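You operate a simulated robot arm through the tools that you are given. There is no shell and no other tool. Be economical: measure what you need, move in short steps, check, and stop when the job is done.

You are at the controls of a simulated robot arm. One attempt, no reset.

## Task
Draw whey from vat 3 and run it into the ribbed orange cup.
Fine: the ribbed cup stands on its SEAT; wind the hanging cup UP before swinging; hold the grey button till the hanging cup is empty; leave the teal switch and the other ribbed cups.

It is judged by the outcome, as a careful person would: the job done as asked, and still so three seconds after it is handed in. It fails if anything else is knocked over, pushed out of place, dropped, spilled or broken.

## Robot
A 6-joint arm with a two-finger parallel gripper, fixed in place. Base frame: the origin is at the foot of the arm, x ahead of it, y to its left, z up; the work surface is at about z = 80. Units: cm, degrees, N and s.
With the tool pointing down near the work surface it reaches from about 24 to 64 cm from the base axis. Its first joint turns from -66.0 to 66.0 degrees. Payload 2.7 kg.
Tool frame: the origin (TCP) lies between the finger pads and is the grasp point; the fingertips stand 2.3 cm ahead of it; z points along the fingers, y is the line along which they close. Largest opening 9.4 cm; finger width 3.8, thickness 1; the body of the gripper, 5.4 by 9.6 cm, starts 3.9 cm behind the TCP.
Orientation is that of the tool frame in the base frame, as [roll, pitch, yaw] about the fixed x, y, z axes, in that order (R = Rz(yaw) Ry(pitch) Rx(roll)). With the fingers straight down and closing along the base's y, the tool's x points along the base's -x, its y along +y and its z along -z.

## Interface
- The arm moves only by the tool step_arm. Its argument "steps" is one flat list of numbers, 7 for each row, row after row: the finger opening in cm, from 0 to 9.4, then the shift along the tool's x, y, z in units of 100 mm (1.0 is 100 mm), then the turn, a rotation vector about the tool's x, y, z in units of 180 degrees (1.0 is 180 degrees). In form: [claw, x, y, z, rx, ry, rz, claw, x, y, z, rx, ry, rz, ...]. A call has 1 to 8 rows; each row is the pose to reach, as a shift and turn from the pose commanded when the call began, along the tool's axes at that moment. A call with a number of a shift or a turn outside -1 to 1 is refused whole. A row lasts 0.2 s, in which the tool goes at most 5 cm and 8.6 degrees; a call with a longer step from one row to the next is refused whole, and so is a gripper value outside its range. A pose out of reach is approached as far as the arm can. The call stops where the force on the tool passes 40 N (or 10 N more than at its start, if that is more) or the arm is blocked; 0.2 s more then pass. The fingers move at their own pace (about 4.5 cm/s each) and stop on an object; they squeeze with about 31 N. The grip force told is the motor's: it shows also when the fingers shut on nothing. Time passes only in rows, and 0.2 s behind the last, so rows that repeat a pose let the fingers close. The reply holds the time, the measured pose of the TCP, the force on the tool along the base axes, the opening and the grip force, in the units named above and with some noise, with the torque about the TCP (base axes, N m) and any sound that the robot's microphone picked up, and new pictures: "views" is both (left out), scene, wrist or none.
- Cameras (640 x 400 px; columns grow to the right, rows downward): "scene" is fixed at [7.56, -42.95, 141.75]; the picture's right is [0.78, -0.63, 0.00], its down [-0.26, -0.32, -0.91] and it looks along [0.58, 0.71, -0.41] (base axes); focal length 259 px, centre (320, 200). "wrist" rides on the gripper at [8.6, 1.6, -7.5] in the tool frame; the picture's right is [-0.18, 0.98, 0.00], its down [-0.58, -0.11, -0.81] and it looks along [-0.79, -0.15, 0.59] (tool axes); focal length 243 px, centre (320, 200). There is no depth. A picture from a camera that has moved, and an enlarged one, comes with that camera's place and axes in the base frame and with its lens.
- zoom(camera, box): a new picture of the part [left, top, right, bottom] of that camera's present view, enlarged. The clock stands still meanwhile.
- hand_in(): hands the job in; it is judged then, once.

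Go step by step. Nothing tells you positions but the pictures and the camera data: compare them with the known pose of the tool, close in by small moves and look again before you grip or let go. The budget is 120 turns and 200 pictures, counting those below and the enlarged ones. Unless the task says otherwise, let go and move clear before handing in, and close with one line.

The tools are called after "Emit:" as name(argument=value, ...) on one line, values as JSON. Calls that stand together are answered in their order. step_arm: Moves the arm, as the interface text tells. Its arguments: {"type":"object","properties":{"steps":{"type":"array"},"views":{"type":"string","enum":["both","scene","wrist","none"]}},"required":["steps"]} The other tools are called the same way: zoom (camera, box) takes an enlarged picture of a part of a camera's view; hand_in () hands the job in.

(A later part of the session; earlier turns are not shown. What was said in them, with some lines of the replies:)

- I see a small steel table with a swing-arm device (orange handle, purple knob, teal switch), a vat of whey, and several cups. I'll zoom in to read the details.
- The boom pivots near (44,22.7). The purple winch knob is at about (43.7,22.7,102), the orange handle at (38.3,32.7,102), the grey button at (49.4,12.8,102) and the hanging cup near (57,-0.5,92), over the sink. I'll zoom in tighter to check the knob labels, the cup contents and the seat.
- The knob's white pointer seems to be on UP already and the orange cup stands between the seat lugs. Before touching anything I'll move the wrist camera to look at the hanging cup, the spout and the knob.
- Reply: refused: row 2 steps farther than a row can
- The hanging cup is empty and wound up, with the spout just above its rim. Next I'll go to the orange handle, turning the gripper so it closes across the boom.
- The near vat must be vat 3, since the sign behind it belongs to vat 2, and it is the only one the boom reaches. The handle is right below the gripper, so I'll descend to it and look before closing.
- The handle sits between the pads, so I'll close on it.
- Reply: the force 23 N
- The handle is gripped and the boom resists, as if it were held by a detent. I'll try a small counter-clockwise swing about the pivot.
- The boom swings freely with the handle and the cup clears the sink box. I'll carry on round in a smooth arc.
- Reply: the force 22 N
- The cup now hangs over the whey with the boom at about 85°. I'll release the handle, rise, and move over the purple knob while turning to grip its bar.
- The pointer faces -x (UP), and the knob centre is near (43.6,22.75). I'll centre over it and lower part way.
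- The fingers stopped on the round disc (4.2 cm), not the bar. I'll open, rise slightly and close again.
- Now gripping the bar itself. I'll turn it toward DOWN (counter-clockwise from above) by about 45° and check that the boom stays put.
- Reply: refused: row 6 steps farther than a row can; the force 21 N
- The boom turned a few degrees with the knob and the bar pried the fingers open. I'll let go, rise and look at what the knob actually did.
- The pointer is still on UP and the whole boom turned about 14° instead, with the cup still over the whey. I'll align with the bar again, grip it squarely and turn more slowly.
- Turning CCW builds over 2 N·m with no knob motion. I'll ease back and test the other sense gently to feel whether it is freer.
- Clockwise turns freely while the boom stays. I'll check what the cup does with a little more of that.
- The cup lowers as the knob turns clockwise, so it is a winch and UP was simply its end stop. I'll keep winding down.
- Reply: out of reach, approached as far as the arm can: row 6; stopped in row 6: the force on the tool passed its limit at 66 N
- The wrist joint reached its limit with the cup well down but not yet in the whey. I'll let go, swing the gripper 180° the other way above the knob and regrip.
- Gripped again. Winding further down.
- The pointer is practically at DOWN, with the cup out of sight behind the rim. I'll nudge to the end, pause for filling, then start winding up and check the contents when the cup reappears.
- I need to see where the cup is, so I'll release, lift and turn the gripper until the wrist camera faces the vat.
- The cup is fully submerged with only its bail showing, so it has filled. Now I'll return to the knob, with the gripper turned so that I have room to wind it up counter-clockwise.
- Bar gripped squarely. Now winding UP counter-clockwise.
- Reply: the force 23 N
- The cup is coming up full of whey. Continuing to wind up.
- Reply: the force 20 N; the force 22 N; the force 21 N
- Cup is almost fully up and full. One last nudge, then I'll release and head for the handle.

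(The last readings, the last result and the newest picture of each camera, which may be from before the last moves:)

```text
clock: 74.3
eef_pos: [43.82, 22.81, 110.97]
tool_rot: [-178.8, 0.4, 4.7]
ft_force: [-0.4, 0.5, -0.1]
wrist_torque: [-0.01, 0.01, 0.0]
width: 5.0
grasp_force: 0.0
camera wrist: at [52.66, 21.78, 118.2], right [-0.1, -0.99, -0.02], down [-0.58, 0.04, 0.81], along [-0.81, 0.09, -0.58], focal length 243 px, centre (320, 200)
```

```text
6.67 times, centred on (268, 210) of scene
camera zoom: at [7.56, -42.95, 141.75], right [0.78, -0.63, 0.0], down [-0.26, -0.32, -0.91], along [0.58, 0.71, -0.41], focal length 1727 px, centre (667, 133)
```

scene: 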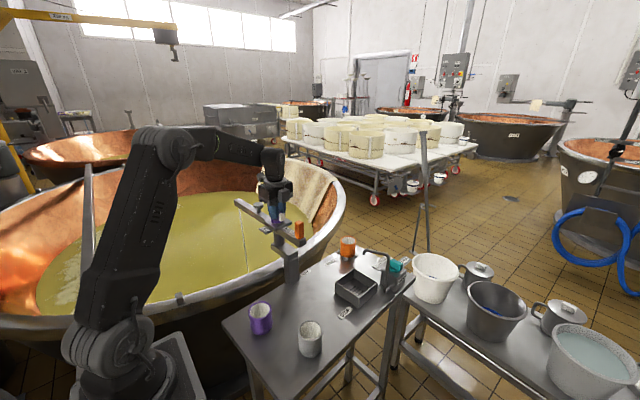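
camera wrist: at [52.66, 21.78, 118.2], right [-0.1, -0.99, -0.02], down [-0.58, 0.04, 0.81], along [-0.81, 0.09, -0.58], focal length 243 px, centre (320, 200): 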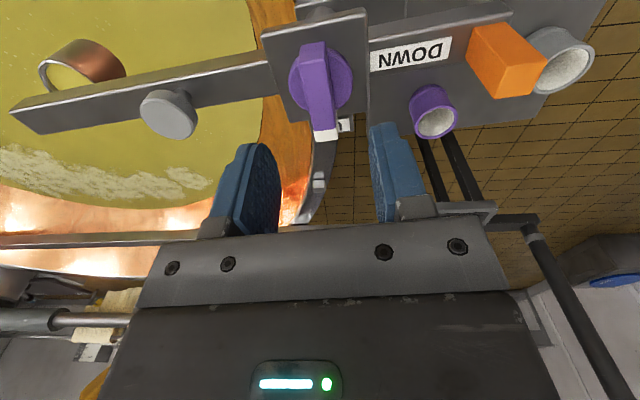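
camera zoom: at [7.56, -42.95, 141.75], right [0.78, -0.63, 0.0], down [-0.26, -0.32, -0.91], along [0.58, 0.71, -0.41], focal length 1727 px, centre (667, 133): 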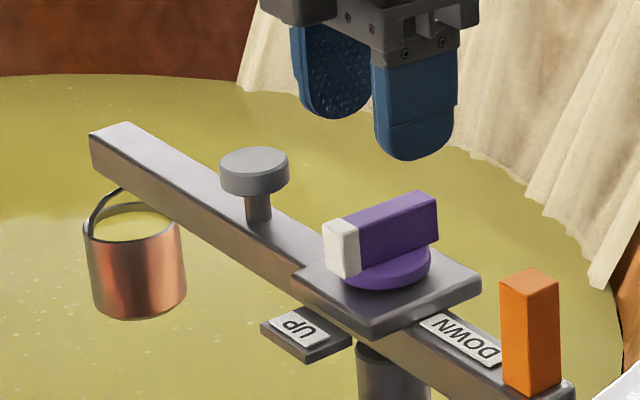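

Emit:
step_arm(steps=[5, 0, 0.1, 0, 0, 0, 0.046, 5, 0, 0.22, 0, 0, 0, 0.092, 5, 0, 0.35, 0, 0, 0, 0.138, 5, 0, 0.48, 0, 0, 0, 0.184, 5, 0, 0.61, 0, 0, 0, 0.23, 5, 0, 0.74, 0, 0, 0, 0.276, 5, 0, 0.87, 0, 0, 0, 0.322, 5, 0, 1.0, 0, 0, 0, 0.368], views="none")

Emit:
step_arm(steps=[5, 0, 0, 0, 0, 0, 0.042, 5, 0, 0, 0, 0, 0, 0.084, 5, 0, 0, 0, 0, 0, 0.126], views="wrist")

Emit:
zoom(camera="scene", box=[240, 180, 336, 240])

```text
clock: 76.1
eef_pos: [44.54, 12.73, 110.78]
tool_rot: [-179.8, 1.1, -61.7]
ft_force: [0.8, -0.2, 0.7]
wrist_torque: [0.0, 0.01, 0.01]
width: 5.0
grasp_force: 0.0
```

```text
clock: 76.9
eef_pos: [44.66, 12.71, 110.68]
tool_rot: [179.8, 1.2, -84.2]
ft_force: [0.5, 0.5, 0.2]
wrist_torque: [0.03, -0.02, -0.01]
width: 5.01
grasp_force: 0.1
camera wrist: at [43.97, 3.98, 117.93], right [-1.0, 0.08, 0.01], down [0.06, 0.57, 0.82], along [0.06, 0.81, -0.58], focal length 243 px, centre (320, 200)
```

wrist: 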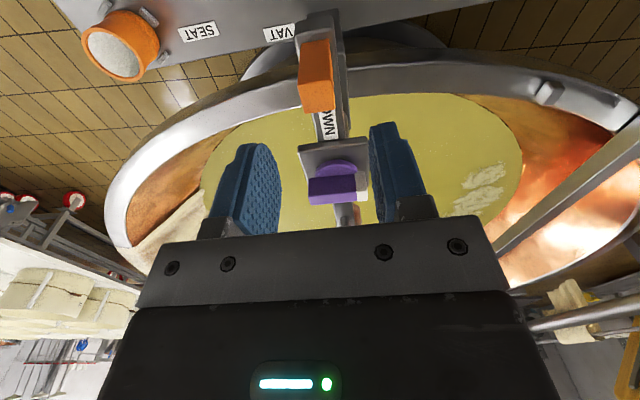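

```text
6.67 times, centred on (288, 210) of scene
camera zoom: at [7.56, -42.95, 141.75], right [0.78, -0.63, 0.0], down [-0.26, -0.32, -0.91], along [0.58, 0.71, -0.41], focal length 1727 px, centre (533, 133)
```

zoom: 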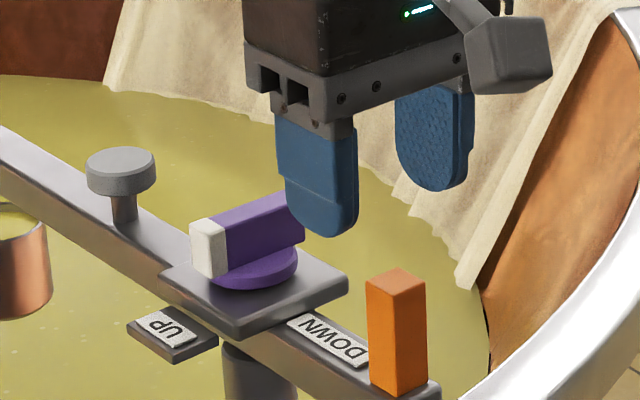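

Emit:
step_arm(steps=[5.5, 0.06, 0, 0.2, 0, 0, 0, 5.5, 0.06, 0, 0.45, 0, 0, 0, 5.5, 0.06, 0, 0.77, 0, 0, 0], views="wrist")

```text
clock: 77.7
eef_pos: [44.63, 12.35, 103.1]
tool_rot: [179.7, 1.1, -84.1]
ft_force: [-0.3, 0.3, -0.1]
wrist_torque: [0.01, 0.0, 0.04]
width: 5.49
grasp_force: 0.0
camera wrist: at [44.0, 3.53, 110.26], right [-1.0, 0.08, 0.01], down [0.05, 0.57, 0.82], along [0.06, 0.82, -0.58], focal length 243 px, centre (320, 200)
```

wrist: 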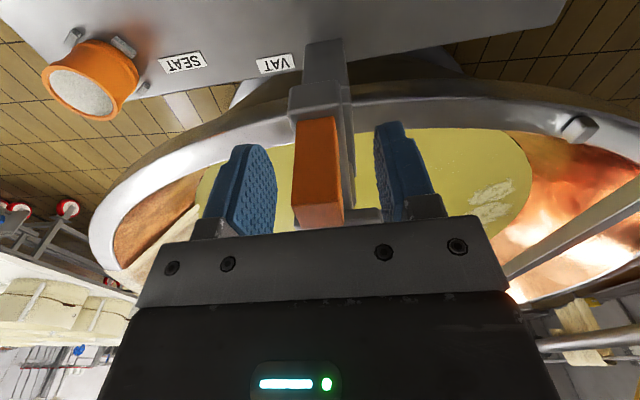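

Emit:
step_arm(steps=[1, 0, 0, 0, 0, 0, 0, 1, 0, 0, 0, 0, 0, 0, 1, 0, 0, 0, 0, 0, 0, 1, 0, 0, 0, 0, 0, 0], views="none")

```text
clock: 78.7
eef_pos: [44.55, 12.38, 102.98]
tool_rot: [179.8, 1.1, -84.1]
ft_force: [-5.2, -0.4, -3.7]
wrist_torque: [0.01, -1.55, -0.19]
width: 2.12
grasp_force: 45.3
```

Handle gripped. I'll swing back clockwise toward the seat slowly, easing in and out so the whey isn't spilled.

Emit:
step_arm(steps=[1, -0.0014, 0.0361, 0, 0, 0, 0.0111, 1, -0.006, 0.0901, 0, 0, 0, 0.0278, 1, -0.0164, 0.1616, 0, 0, 0, 0.05, 1, -0.0318, 0.2322, 0, 0, 0, 0.0722, 1, -0.0521, 0.3015, 0, 0, 0, 0.0944, 1, -0.0771, 0.3693, 0, 0, 0, 0.1167, 1, -0.099, 0.4188, 0, 0, 0, 0.1333, 1, -0.115, 0.4512, 0, 0, 0, 0.1444], views="none")

Emit:
zoom(camera="scene", box=[200, 170, 360, 270])

```text
clock: 80.5
eef_pos: [39.98, 13.09, 103.19]
tool_rot: [179.2, 0.9, -110.1]
ft_force: [-0.7, -1.9, -15.4]
wrist_torque: [0.5, -2.35, 0.03]
width: 2.13
grasp_force: 45.6
```

```text
4.00 times, centred on (280, 220) of scene
camera zoom: at [7.57, -42.95, 141.74], right [0.78, -0.63, 0.0], down [-0.26, -0.32, -0.91], along [0.58, 0.71, -0.41], focal length 1036 px, centre (480, 120)
```

zoom: 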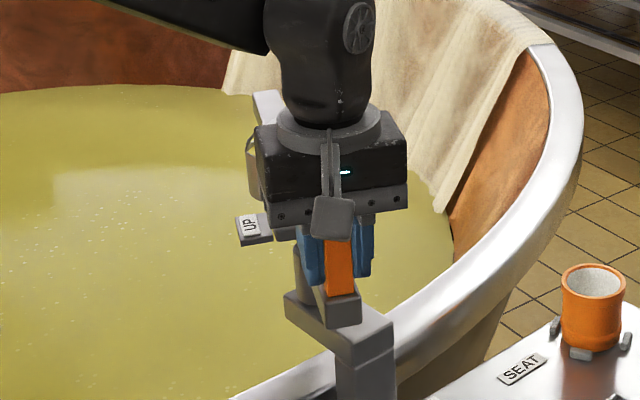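

Emit:
step_arm(steps=[1, -0.0014, 0.036, 0.015, 0, 0, 0.0111, 1, -0.0079, 0.1076, 0.0165, 0, 0, 0.0333, 1, -0.0231, 0.1963, 0.018, 0, 0, 0.0611, 1, -0.0459, 0.2833, 0.019, 0, 0, 0.0889, 1, -0.0762, 0.368, 0.02, 0, 0, 0.1167, 1, -0.1138, 0.4497, 0.021, 0, 0, 0.1444, 1, -0.1489, 0.5125, 0.022, 0, 0, 0.1667, 1, -0.1781, 0.5579, 0.023, 0, 0, 0.1833], views="none")

Emit:
zoom(camera="scene", box=[200, 170, 400, 295])

```text
clock: 82.3
eef_pos: [35.24, 16.57, 103.11]
tool_rot: [178.9, 0.4, -143.2]
ft_force: [-15.2, -11.9, 34.0]
wrist_torque: [-1.52, -1.28, 0.11]
width: 2.15
grasp_force: 44.8
```

```text
3.20 times, centred on (300, 232) of scene
camera zoom: at [7.47, -42.99, 141.74], right [0.78, -0.63, 0.0], down [-0.26, -0.32, -0.91], along [0.58, 0.71, -0.41], focal length 829 px, centre (384, 96)
```

zoom: 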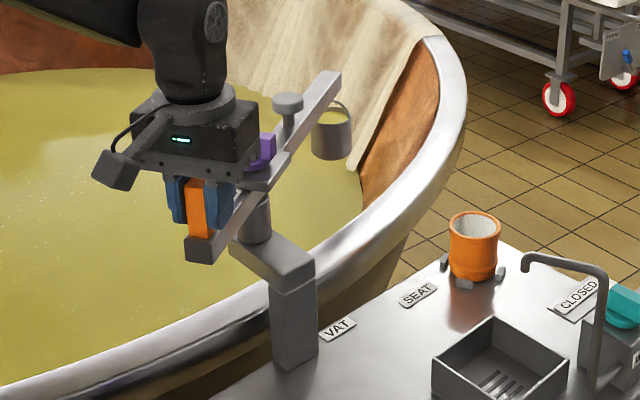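

Emit:
step_arm(steps=[1, 0.0088, 0.037, -0.018, 0, 0, 0.0111, 1, 0.0026, 0.1103, -0.017, 0, 0, 0.0333, 1, -0.0123, 0.2012, -0.016, 0, 0, 0.0611, 1, -0.0352, 0.2903, -0.015, 0, 0, 0.0889, 1, -0.059, 0.36, -0.014, 0, 0, 0.1111, 1, -0.0802, 0.411, -0.013, 0, 0, 0.1278, 1, -0.0956, 0.4444, -0.012, 0, 0, 0.1389, 1, -0.1038, 0.4608, -0.012, 0, 0, 0.1444], views="none")

Emit:
zoom(camera="scene", box=[230, 190, 390, 290])

```text
clock: 84.1
eef_pos: [33.43, 20.72, 103.02]
tool_rot: [178.9, -0.4, -169.1]
ft_force: [-0.8, 1.6, -21.8]
wrist_torque: [-1.75, -1.74, 0.32]
width: 2.14
grasp_force: 45.2
```

```text
4.00 times, centred on (310, 240) of scene
camera zoom: at [7.58, -42.92, 141.75], right [0.78, -0.63, 0.0], down [-0.26, -0.32, -0.91], along [0.58, 0.71, -0.41], focal length 1036 px, centre (360, 40)
```

zoom: 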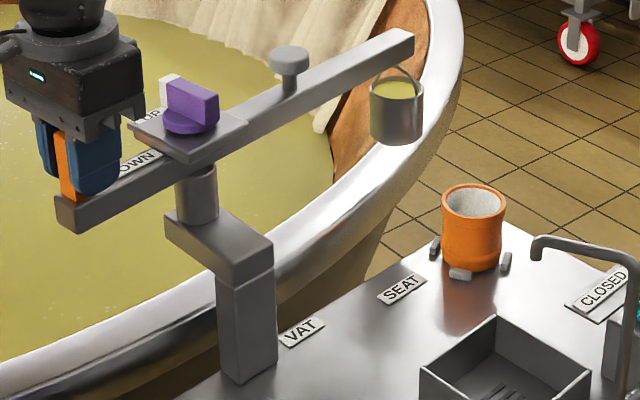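

Emit:
step_arm(steps=[1, -0.0006, 0.0366, 0.01, 0, 0, 0.0111, 1, -0.0057, 0.1095, 0.011, 0, 0, 0.0333, 1, -0.0159, 0.182, 0.012, 0, 0, 0.0556, 1, -0.0311, 0.2535, 0.013, 0, 0, 0.0778, 1, -0.0458, 0.3064, 0.014, 0, 0, 0.0944, 1, -0.0601, 0.3498, 0.015, 0, 0, 0.1083, 1, -0.0696, 0.3756, 0.015, 0, 0, 0.1167, 1, -0.0763, 0.3926, 0.015, 0, 0, 0.1222], views="wrist")

Emit:
zoom(camera="scene", box=[310, 210, 390, 260])

Emit:
zoom(camera="wrist", box=[240, 0, 400, 240])

```text
clock: 85.9
eef_pos: [33.29, 24.82, 102.98]
tool_rot: [179.1, -0.8, 168.9]
ft_force: [-1.6, 0.4, -15.9]
wrist_torque: [-2.03, -0.13, -0.02]
width: 2.11
grasp_force: 44.8
camera wrist: at [25.34, 28.1, 110.55], right [0.37, 0.93, 0.01], down [0.56, -0.23, 0.8], along [0.74, -0.29, -0.6], focal length 243 px, centre (320, 200)
```

wrist: 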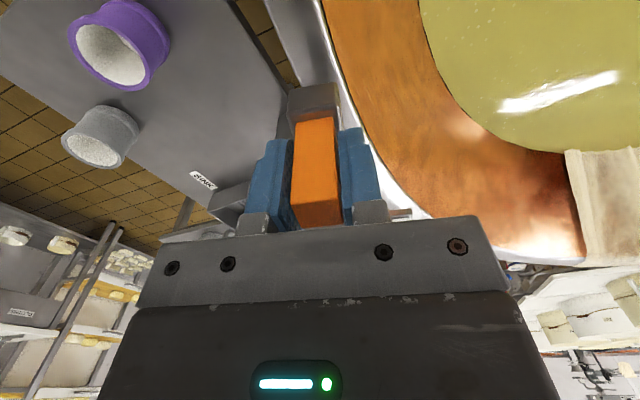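

```text
8.00 times, centred on (350, 235) of scene
camera zoom: at [7.57, -42.92, 141.75], right [0.78, -0.63, 0.0], down [-0.26, -0.32, -0.91], along [0.58, 0.71, -0.41], focal length 2072 px, centre (80, -80)
```

zoom: 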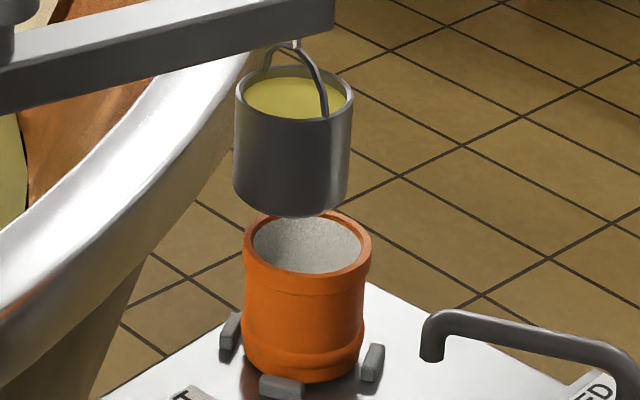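

```text
1.67 times, centred on (320, 120) of wrist
camera zoom: at [25.34, 28.1, 110.55], right [0.37, 0.93, 0.01], down [0.56, -0.23, 0.8], along [0.74, -0.29, -0.6], focal length 404 px, centre (320, 333)
```

zoom: 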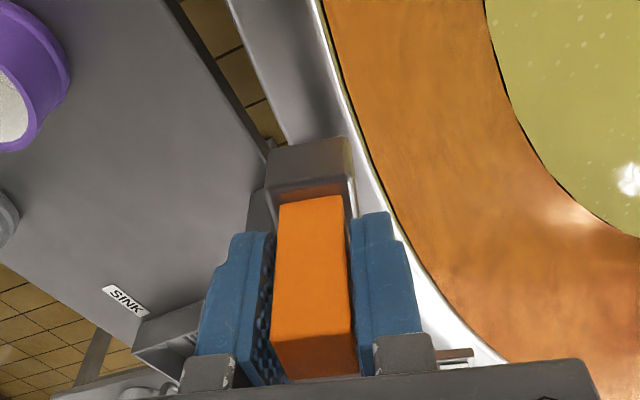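

The cup hangs just short of the orange cup, so about 4° more.

Emit:
step_arm(steps=[1, -0.0002, 0.0183, 0.008, 0, 0, 0.0056, 1, -0.0008, 0.0402, 0.01, 0, 0, 0.0122, 1, -0.0018, 0.06, 0.01, 0, 0, 0.0183, 1, -0.0028, 0.0767, 0.01, 0, 0, 0.0233, 1, -0.0028, 0.0767, 0.01, 0, 0, 0.0233], views="none")

Emit:
zoom(camera="scene", box=[310, 210, 390, 260])

```text
clock: 87.1
eef_pos: [33.63, 25.66, 103.0]
tool_rot: [179.1, -0.7, 164.7]
ft_force: [-1.6, -6.0, 6.5]
wrist_torque: [-1.56, 1.62, -0.39]
width: 2.13
grasp_force: 45.1
```

```text
8.00 times, centred on (350, 235) of scene
camera zoom: at [7.55, -42.96, 141.74], right [0.78, -0.63, 0.0], down [-0.26, -0.32, -0.91], along [0.58, 0.71, -0.41], focal length 2072 px, centre (80, -80)
```

zoom: 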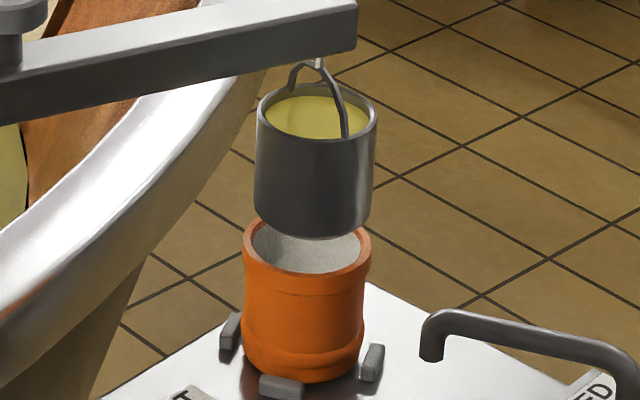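

The hanging cup is over the orange cup. I'll release the handle, rise, and look from the wrist camera on the way to the grey button to confirm the alignment.

Emit:
step_arm(steps=[2.6, 0, 0, 0, 0, 0, 0, 5, 0, 0, 0, 0, 0, 0, 5, 0, 0, 0, 0, 0, 0, 5, 0, 0, -0.4, 0, 0, 0, 5, 0, 0, -0.8, 0, 0, 0, 5, 0, 0, -1.0, 0, 0, 0], views="wrist")

Emit:
zoom(camera="scene", box=[230, 190, 390, 290])

```text
clock: 88.5
eef_pos: [33.69, 25.45, 113.02]
tool_rot: [179.1, -0.8, 164.8]
ft_force: [-0.6, -0.2, 0.2]
wrist_torque: [-0.01, 0.01, 0.01]
width: 5.02
grasp_force: 0.0
camera wrist: at [25.86, 29.21, 120.52], right [0.44, 0.9, 0.01], down [0.54, -0.27, 0.8], along [0.72, -0.34, -0.6], focal length 243 px, centre (320, 200)
```

wrist: 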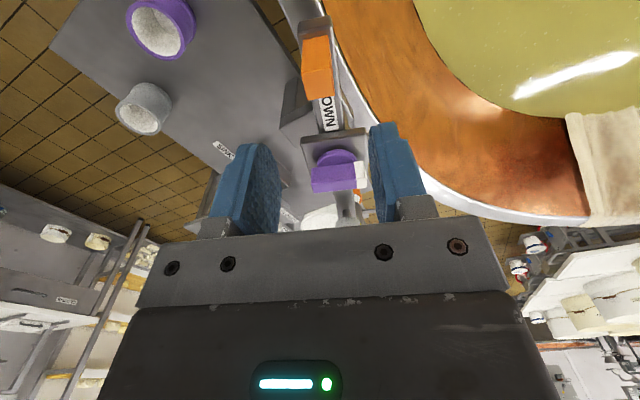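

```text
4.00 times, centred on (310, 240) of scene
camera zoom: at [7.56, -42.95, 141.75], right [0.78, -0.63, 0.0], down [-0.26, -0.32, -0.91], along [0.58, 0.71, -0.41], focal length 1036 px, centre (360, 40)
```

zoom: 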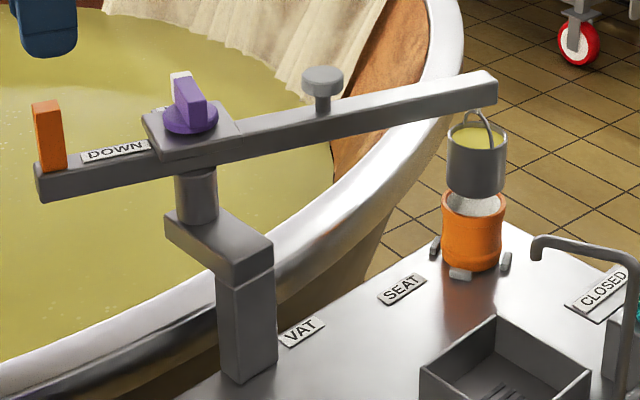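

Emit:
step_arm(steps=[4, -0.33, 0, -0.1, 0, 0, 0, 4, -0.66, 0, -0.2, 0, 0, 0, 2, -1.0, 0, -0.3, 0, 0, 0], views="wrist")

Emit:
zoom(camera="wrist", box=[240, 30, 440, 200])

```text
clock: 89.3
eef_pos: [43.42, 22.76, 115.91]
tool_rot: [178.9, -0.7, 164.8]
ft_force: [0.0, -0.8, 0.3]
wrist_torque: [0.01, 0.01, 0.02]
width: 1.97
grasp_force: 0.0
camera wrist: at [35.54, 26.58, 123.42], right [0.43, 0.9, 0.01], down [0.54, -0.27, 0.8], along [0.72, -0.34, -0.6], focal length 243 px, centre (320, 200)
```

wrist: 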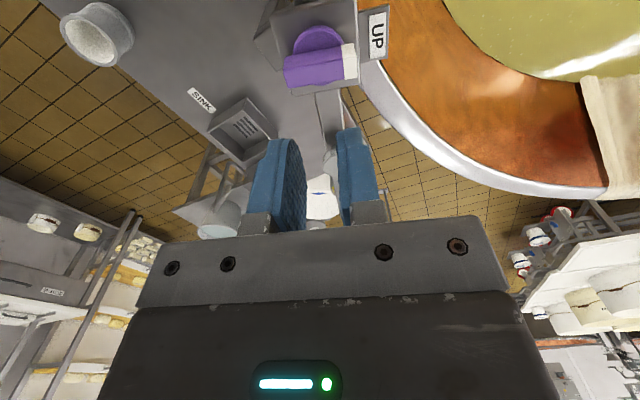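

```text
2.35 times, centred on (340, 115) of wrist
camera zoom: at [35.54, 26.58, 123.42], right [0.43, 0.9, 0.01], down [0.54, -0.27, 0.8], along [0.72, -0.34, -0.6], focal length 571 px, centre (273, 400)
```

zoom: 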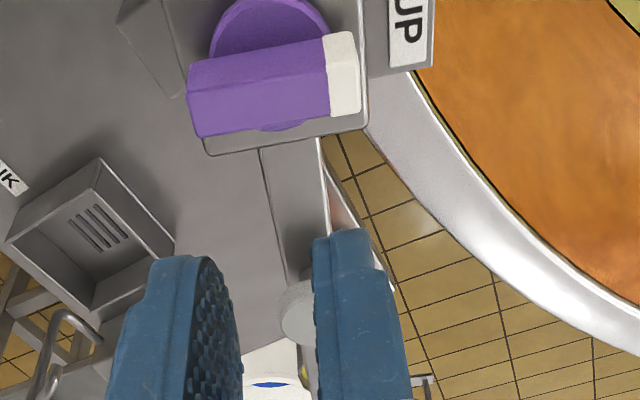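

Emit:
step_arm(steps=[6, 0, 0.4, 0, 0, 0, 0, 9.4, 0, 0.8, 0, 0, 0, 0, 9.4, 0, 0.9, -0.3, 0, 0, 0, 9.4, 0, 0.9, -0.6, 0, 0, 0], views="wrist")

Emit:
zoom(camera="wrist", box=[240, 100, 400, 220])

```text
clock: 90.3
eef_pos: [45.24, 31.12, 121.41]
tool_rot: [179.1, -0.7, 164.8]
ft_force: [0.0, 0.8, -0.5]
wrist_torque: [0.0, -0.03, -0.02]
width: 9.41
grasp_force: 0.0
out of reach, approached as far as the arm can: row 4
camera wrist: at [37.55, 34.8, 129.01], right [0.44, 0.9, 0.01], down [0.54, -0.27, 0.8], along [0.72, -0.34, -0.6], focal length 243 px, centre (320, 200)
```

wrist: 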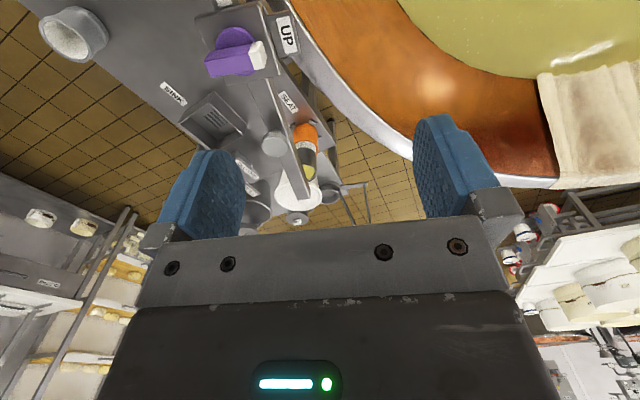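

```text
3.33 times, centred on (320, 160) of wrist
camera zoom: at [37.55, 34.8, 129.01], right [0.44, 0.9, 0.01], down [0.54, -0.27, 0.8], along [0.72, -0.34, -0.6], focal length 809 px, centre (320, 333)
```

zoom: 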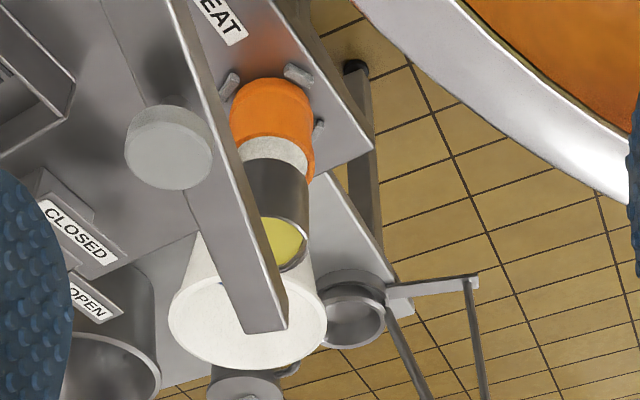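

The hanging cup lines up with the orange cup from this side too. The grey button's top is at about (54.7,19.85,103), so I'll close the fingers and move above it.

Emit:
step_arm(steps=[5, -0.3, -0.2, 0.1, 0, 0, 0, 0, -0.6, -0.4, 0.2, 0, 0, 0, 0, -0.9, -0.6, 0.4, 0, 0, 0], views="none")

```text
clock: 91.1
eef_pos: [52.5, 22.81, 117.44]
tool_rot: [179.1, -0.7, 164.8]
ft_force: [0.4, -0.3, 0.2]
wrist_torque: [0.01, 0.03, -0.04]
width: 2.43
grasp_force: 0.1
```

Emit:
step_arm(steps=[0, -0.29, -0.23, 0.1, 0, 0, 0, 0, -0.29, -0.23, 0.5, 0, 0, 0, 0, -0.29, -0.23, 0.9, 0, 0, 0], views="wrist")

Emit:
zoom(camera="scene", box=[270, 180, 366, 240])

Emit:
zoom(camera="wrist", box=[240, 60, 400, 240])

```text
clock: 91.9
eef_pos: [54.54, 20.15, 108.27]
tool_rot: [179.0, -0.6, 164.8]
ft_force: [0.4, 0.1, 0.1]
wrist_torque: [-0.03, 0.01, 0.0]
width: 0.0
grasp_force: 30.9
out of reach, approached as far as the arm can: row 1
camera wrist: at [46.76, 23.95, 115.78], right [0.44, 0.9, 0.02], down [0.54, -0.27, 0.8], along [0.72, -0.34, -0.6], focal length 243 px, centre (320, 200)
```

wrist: 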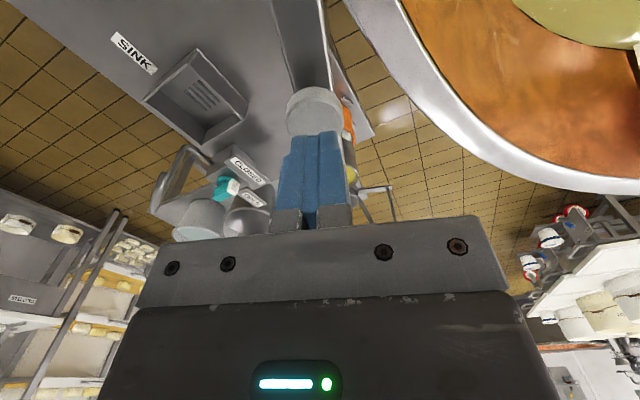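

```text
6.67 times, centred on (318, 210) of scene
camera zoom: at [7.56, -42.95, 141.75], right [0.78, -0.63, 0.0], down [-0.26, -0.32, -0.91], along [0.58, 0.71, -0.41], focal length 1727 px, centre (333, 133)
```

zoom: 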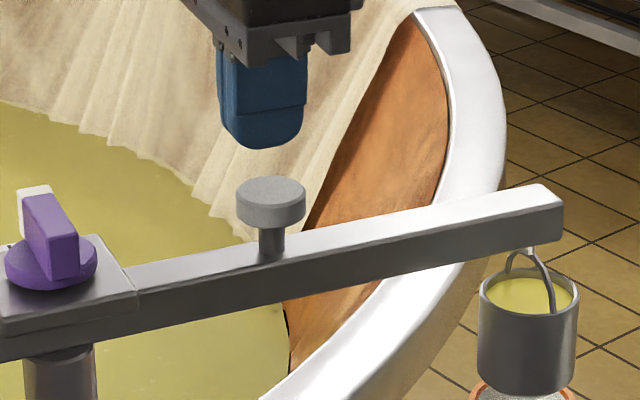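

```text
2.22 times, centred on (320, 150) of wrist
camera zoom: at [46.76, 23.95, 115.78], right [0.44, 0.9, 0.02], down [0.54, -0.27, 0.8], along [0.72, -0.34, -0.6], focal length 539 px, centre (320, 311)
```

zoom: 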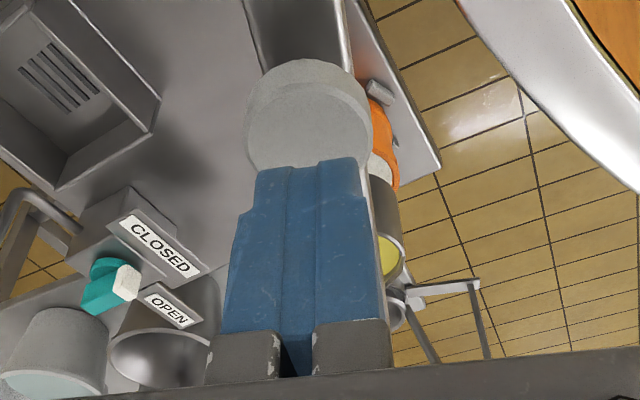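

Emit:
step_arm(steps=[0, 0.01, 0, 0.15, 0, 0, 0, 0, 0.01, 0, 0.27, 0, 0, 0, 0, 0.01, 0, 0.29, 0, 0, 0, 0, 0.01, 0, 0.31, 0, 0, 0], views="none")

Emit:
zoom(camera="scene", box=[290, 190, 386, 250])

```text
clock: 92.9
eef_pos: [54.48, 20.19, 105.26]
tool_rot: [179.0, -0.7, 164.8]
ft_force: [0.4, -0.8, 1.8]
wrist_torque: [-0.01, -0.02, 0.04]
width: 0.01
grasp_force: 30.8
```

```text
6.67 times, centred on (338, 220) of scene
camera zoom: at [7.56, -42.95, 141.75], right [0.78, -0.63, 0.0], down [-0.26, -0.32, -0.91], along [0.58, 0.71, -0.41], focal length 1727 px, centre (200, 67)
```

zoom: 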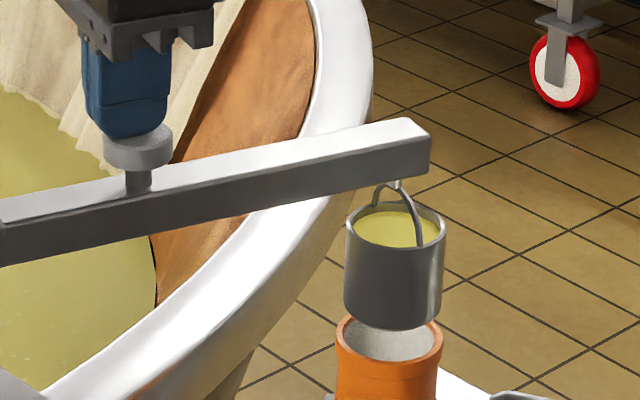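

Just touching the button. I'll press down gradually and watch the force and the cup.

Emit:
step_arm(steps=[0, 0, 0, 0.02, 0, 0, 0, 0, 0, 0, 0.04, 0, 0, 0, 0, 0, 0, 0.06, 0, 0, 0, 0, 0, 0, 0.08, 0, 0, 0], views="none")

Emit:
zoom(camera="scene", box=[290, 190, 386, 250])

```text
clock: 93.9
eef_pos: [54.4, 20.22, 104.5]
tool_rot: [178.9, -0.6, 164.8]
ft_force: [2.4, -0.5, 2.7]
wrist_torque: [-0.06, -0.11, 0.0]
width: 0.0
grasp_force: 31.3
heard: click
```

```text
6.67 times, centred on (338, 220) of scene
camera zoom: at [7.56, -42.95, 141.74], right [0.78, -0.63, 0.0], down [-0.26, -0.32, -0.91], along [0.58, 0.71, -0.41], focal length 1727 px, centre (200, 67)
```

zoom: 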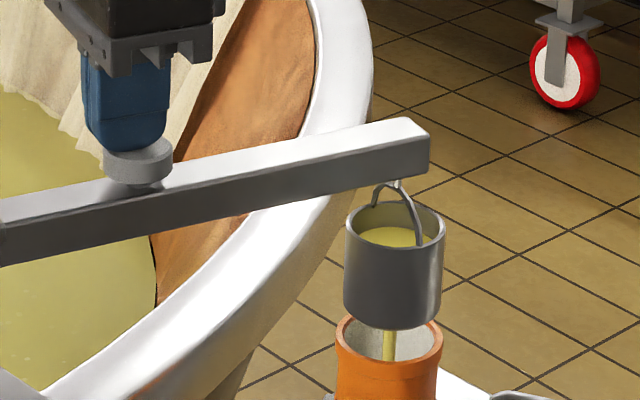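

It clicked and whey is running into the orange cup. I'll hold the button.

Emit:
step_arm(steps=[0, 0, 0, 0, 0, 0, 0, 0, 0, 0, 0, 0, 0, 0, 0, 0, 0, 0, 0, 0, 0, 0, 0, 0, 0, 0, 0, 0, 0, 0, 0, 0, 0, 0, 0, 0, 0, 0, 0, 0, 0, 0, 0, 0, 0, 0, 0, 0, 0, 0, 0, 0, 0, 0, 0, 0], views="none")

Emit:
zoom(camera="scene", box=[310, 210, 390, 260])

```text
clock: 95.7
eef_pos: [54.4, 20.19, 104.43]
tool_rot: [178.9, -0.8, 164.7]
ft_force: [-0.9, 0.0, 4.1]
wrist_torque: [-0.04, -0.05, -0.03]
width: 0.0
grasp_force: 30.8
```

```text
8.00 times, centred on (350, 235) of scene
camera zoom: at [7.55, -42.95, 141.75], right [0.78, -0.63, 0.0], down [-0.26, -0.32, -0.91], along [0.58, 0.71, -0.41], focal length 2072 px, centre (80, -80)
```

zoom: 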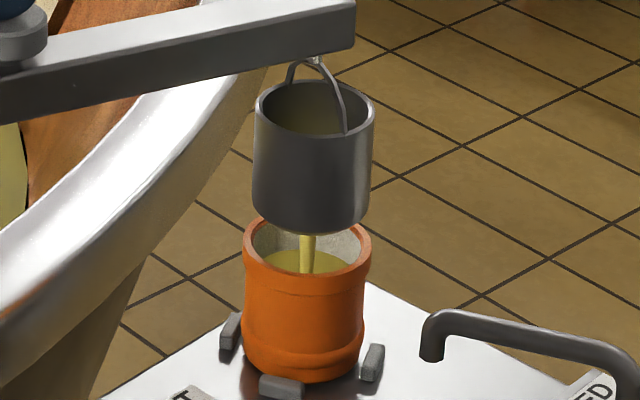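

Nearly done and still running, so I keep holding.

Emit:
step_arm(steps=[0, 0, 0, 0, 0, 0, 0, 0, 0, 0, 0, 0, 0, 0, 0, 0, 0, 0, 0, 0, 0, 0, 0, 0, 0, 0, 0, 0, 0, 0, 0, 0, 0, 0, 0, 0, 0, 0, 0, 0, 0, 0, 0, 0, 0, 0, 0, 0, 0, 0, 0, 0, 0, 0, 0, 0], views="none")

Emit:
step_arm(steps=[0, 0, 0, 0, 0, 0, 0, 0, 0, 0, 0, 0, 0, 0, 0, 0, 0, 0, 0, 0, 0, 0, 0, 0, 0, 0, 0, 0, 0, 0, 0, 0, 0, 0, 0, 0, 0, 0, 0, 0, 0, 0, 0, 0, 0, 0, 0, 0, 0, 0, 0, 0, 0, 0, 0, 0], views="none")

Emit:
zoom(camera="scene", box=[310, 210, 390, 260])

```text
clock: 97.5
eef_pos: [54.36, 20.29, 104.41]
tool_rot: [178.9, -0.8, 164.8]
ft_force: [-1.9, 0.0, 2.7]
wrist_torque: [-0.01, -0.02, 0.0]
width: 0.0
grasp_force: 30.7
```

```text
clock: 99.3
eef_pos: [54.45, 20.29, 104.35]
tool_rot: [179.1, -0.7, 164.8]
ft_force: [-0.1, -0.2, 3.4]
wrist_torque: [-0.02, -0.08, 0.01]
width: 0.0
grasp_force: 31.4
```

```text
8.00 times, centred on (350, 235) of scene
camera zoom: at [7.55, -42.95, 141.75], right [0.78, -0.63, 0.0], down [-0.26, -0.32, -0.91], along [0.58, 0.71, -0.41], focal length 2072 px, centre (80, -80)
```

zoom: 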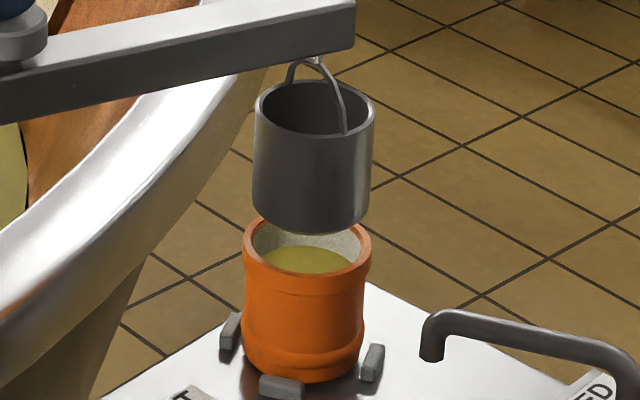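

The stream has stopped, the hanging cup is empty and the orange cup holds the whey. I'll lift off the button and move clear.

Emit:
step_arm(steps=[0, 0, 0, -0.1, 0, 0, 0, 0, 0, 0, -0.4, 0, 0, 0, 0, 0.2, 0, -0.8, 0, 0, 0, 0, 0.6, 0, -0.9, 0, 0, 0, 0, 1.0, 0, -0.9, 0, 0, 0], views="scene")

Emit:
zoom(camera="scene", box=[230, 190, 420, 350])

```text
clock: 100.5
eef_pos: [44.78, 22.69, 113.34]
tool_rot: [179.0, -0.8, 164.7]
ft_force: [-0.3, 0.1, -0.1]
wrist_torque: [-0.01, -0.03, 0.0]
width: 0.0
grasp_force: 30.7
```

scene: 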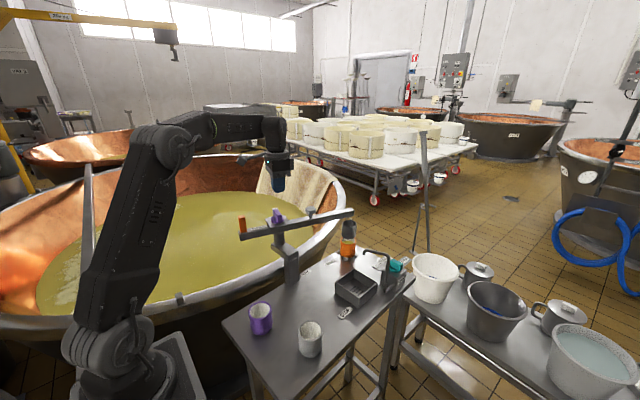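

```text
2.50 times, centred on (325, 270) of scene
camera zoom: at [7.56, -42.95, 141.75], right [0.78, -0.63, 0.0], down [-0.26, -0.32, -0.91], along [0.58, 0.71, -0.41], focal length 648 px, centre (308, 25)
```

zoom: 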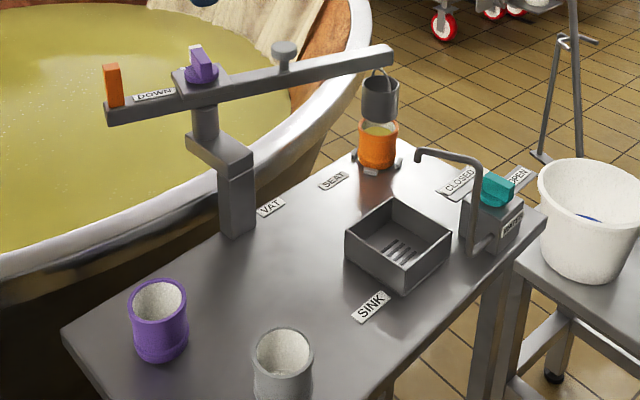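

Everything is in place: the orange cup stands on its seat with the whey, the button has sprung back, and the other cups and the teal switch are untouched. I'm handing in.

Emit:
hand_in()

```text
The job is handed in.
```

I drew the whey from vat 3 and ran it into the ribbed orange cup, which is still on its SEAT. I held the grey button until the hanging cup was empty and wound that cup up before each swing. The teal switch and the other ribbed cups were not touched, and the arm let go and moved clear before I handed in.
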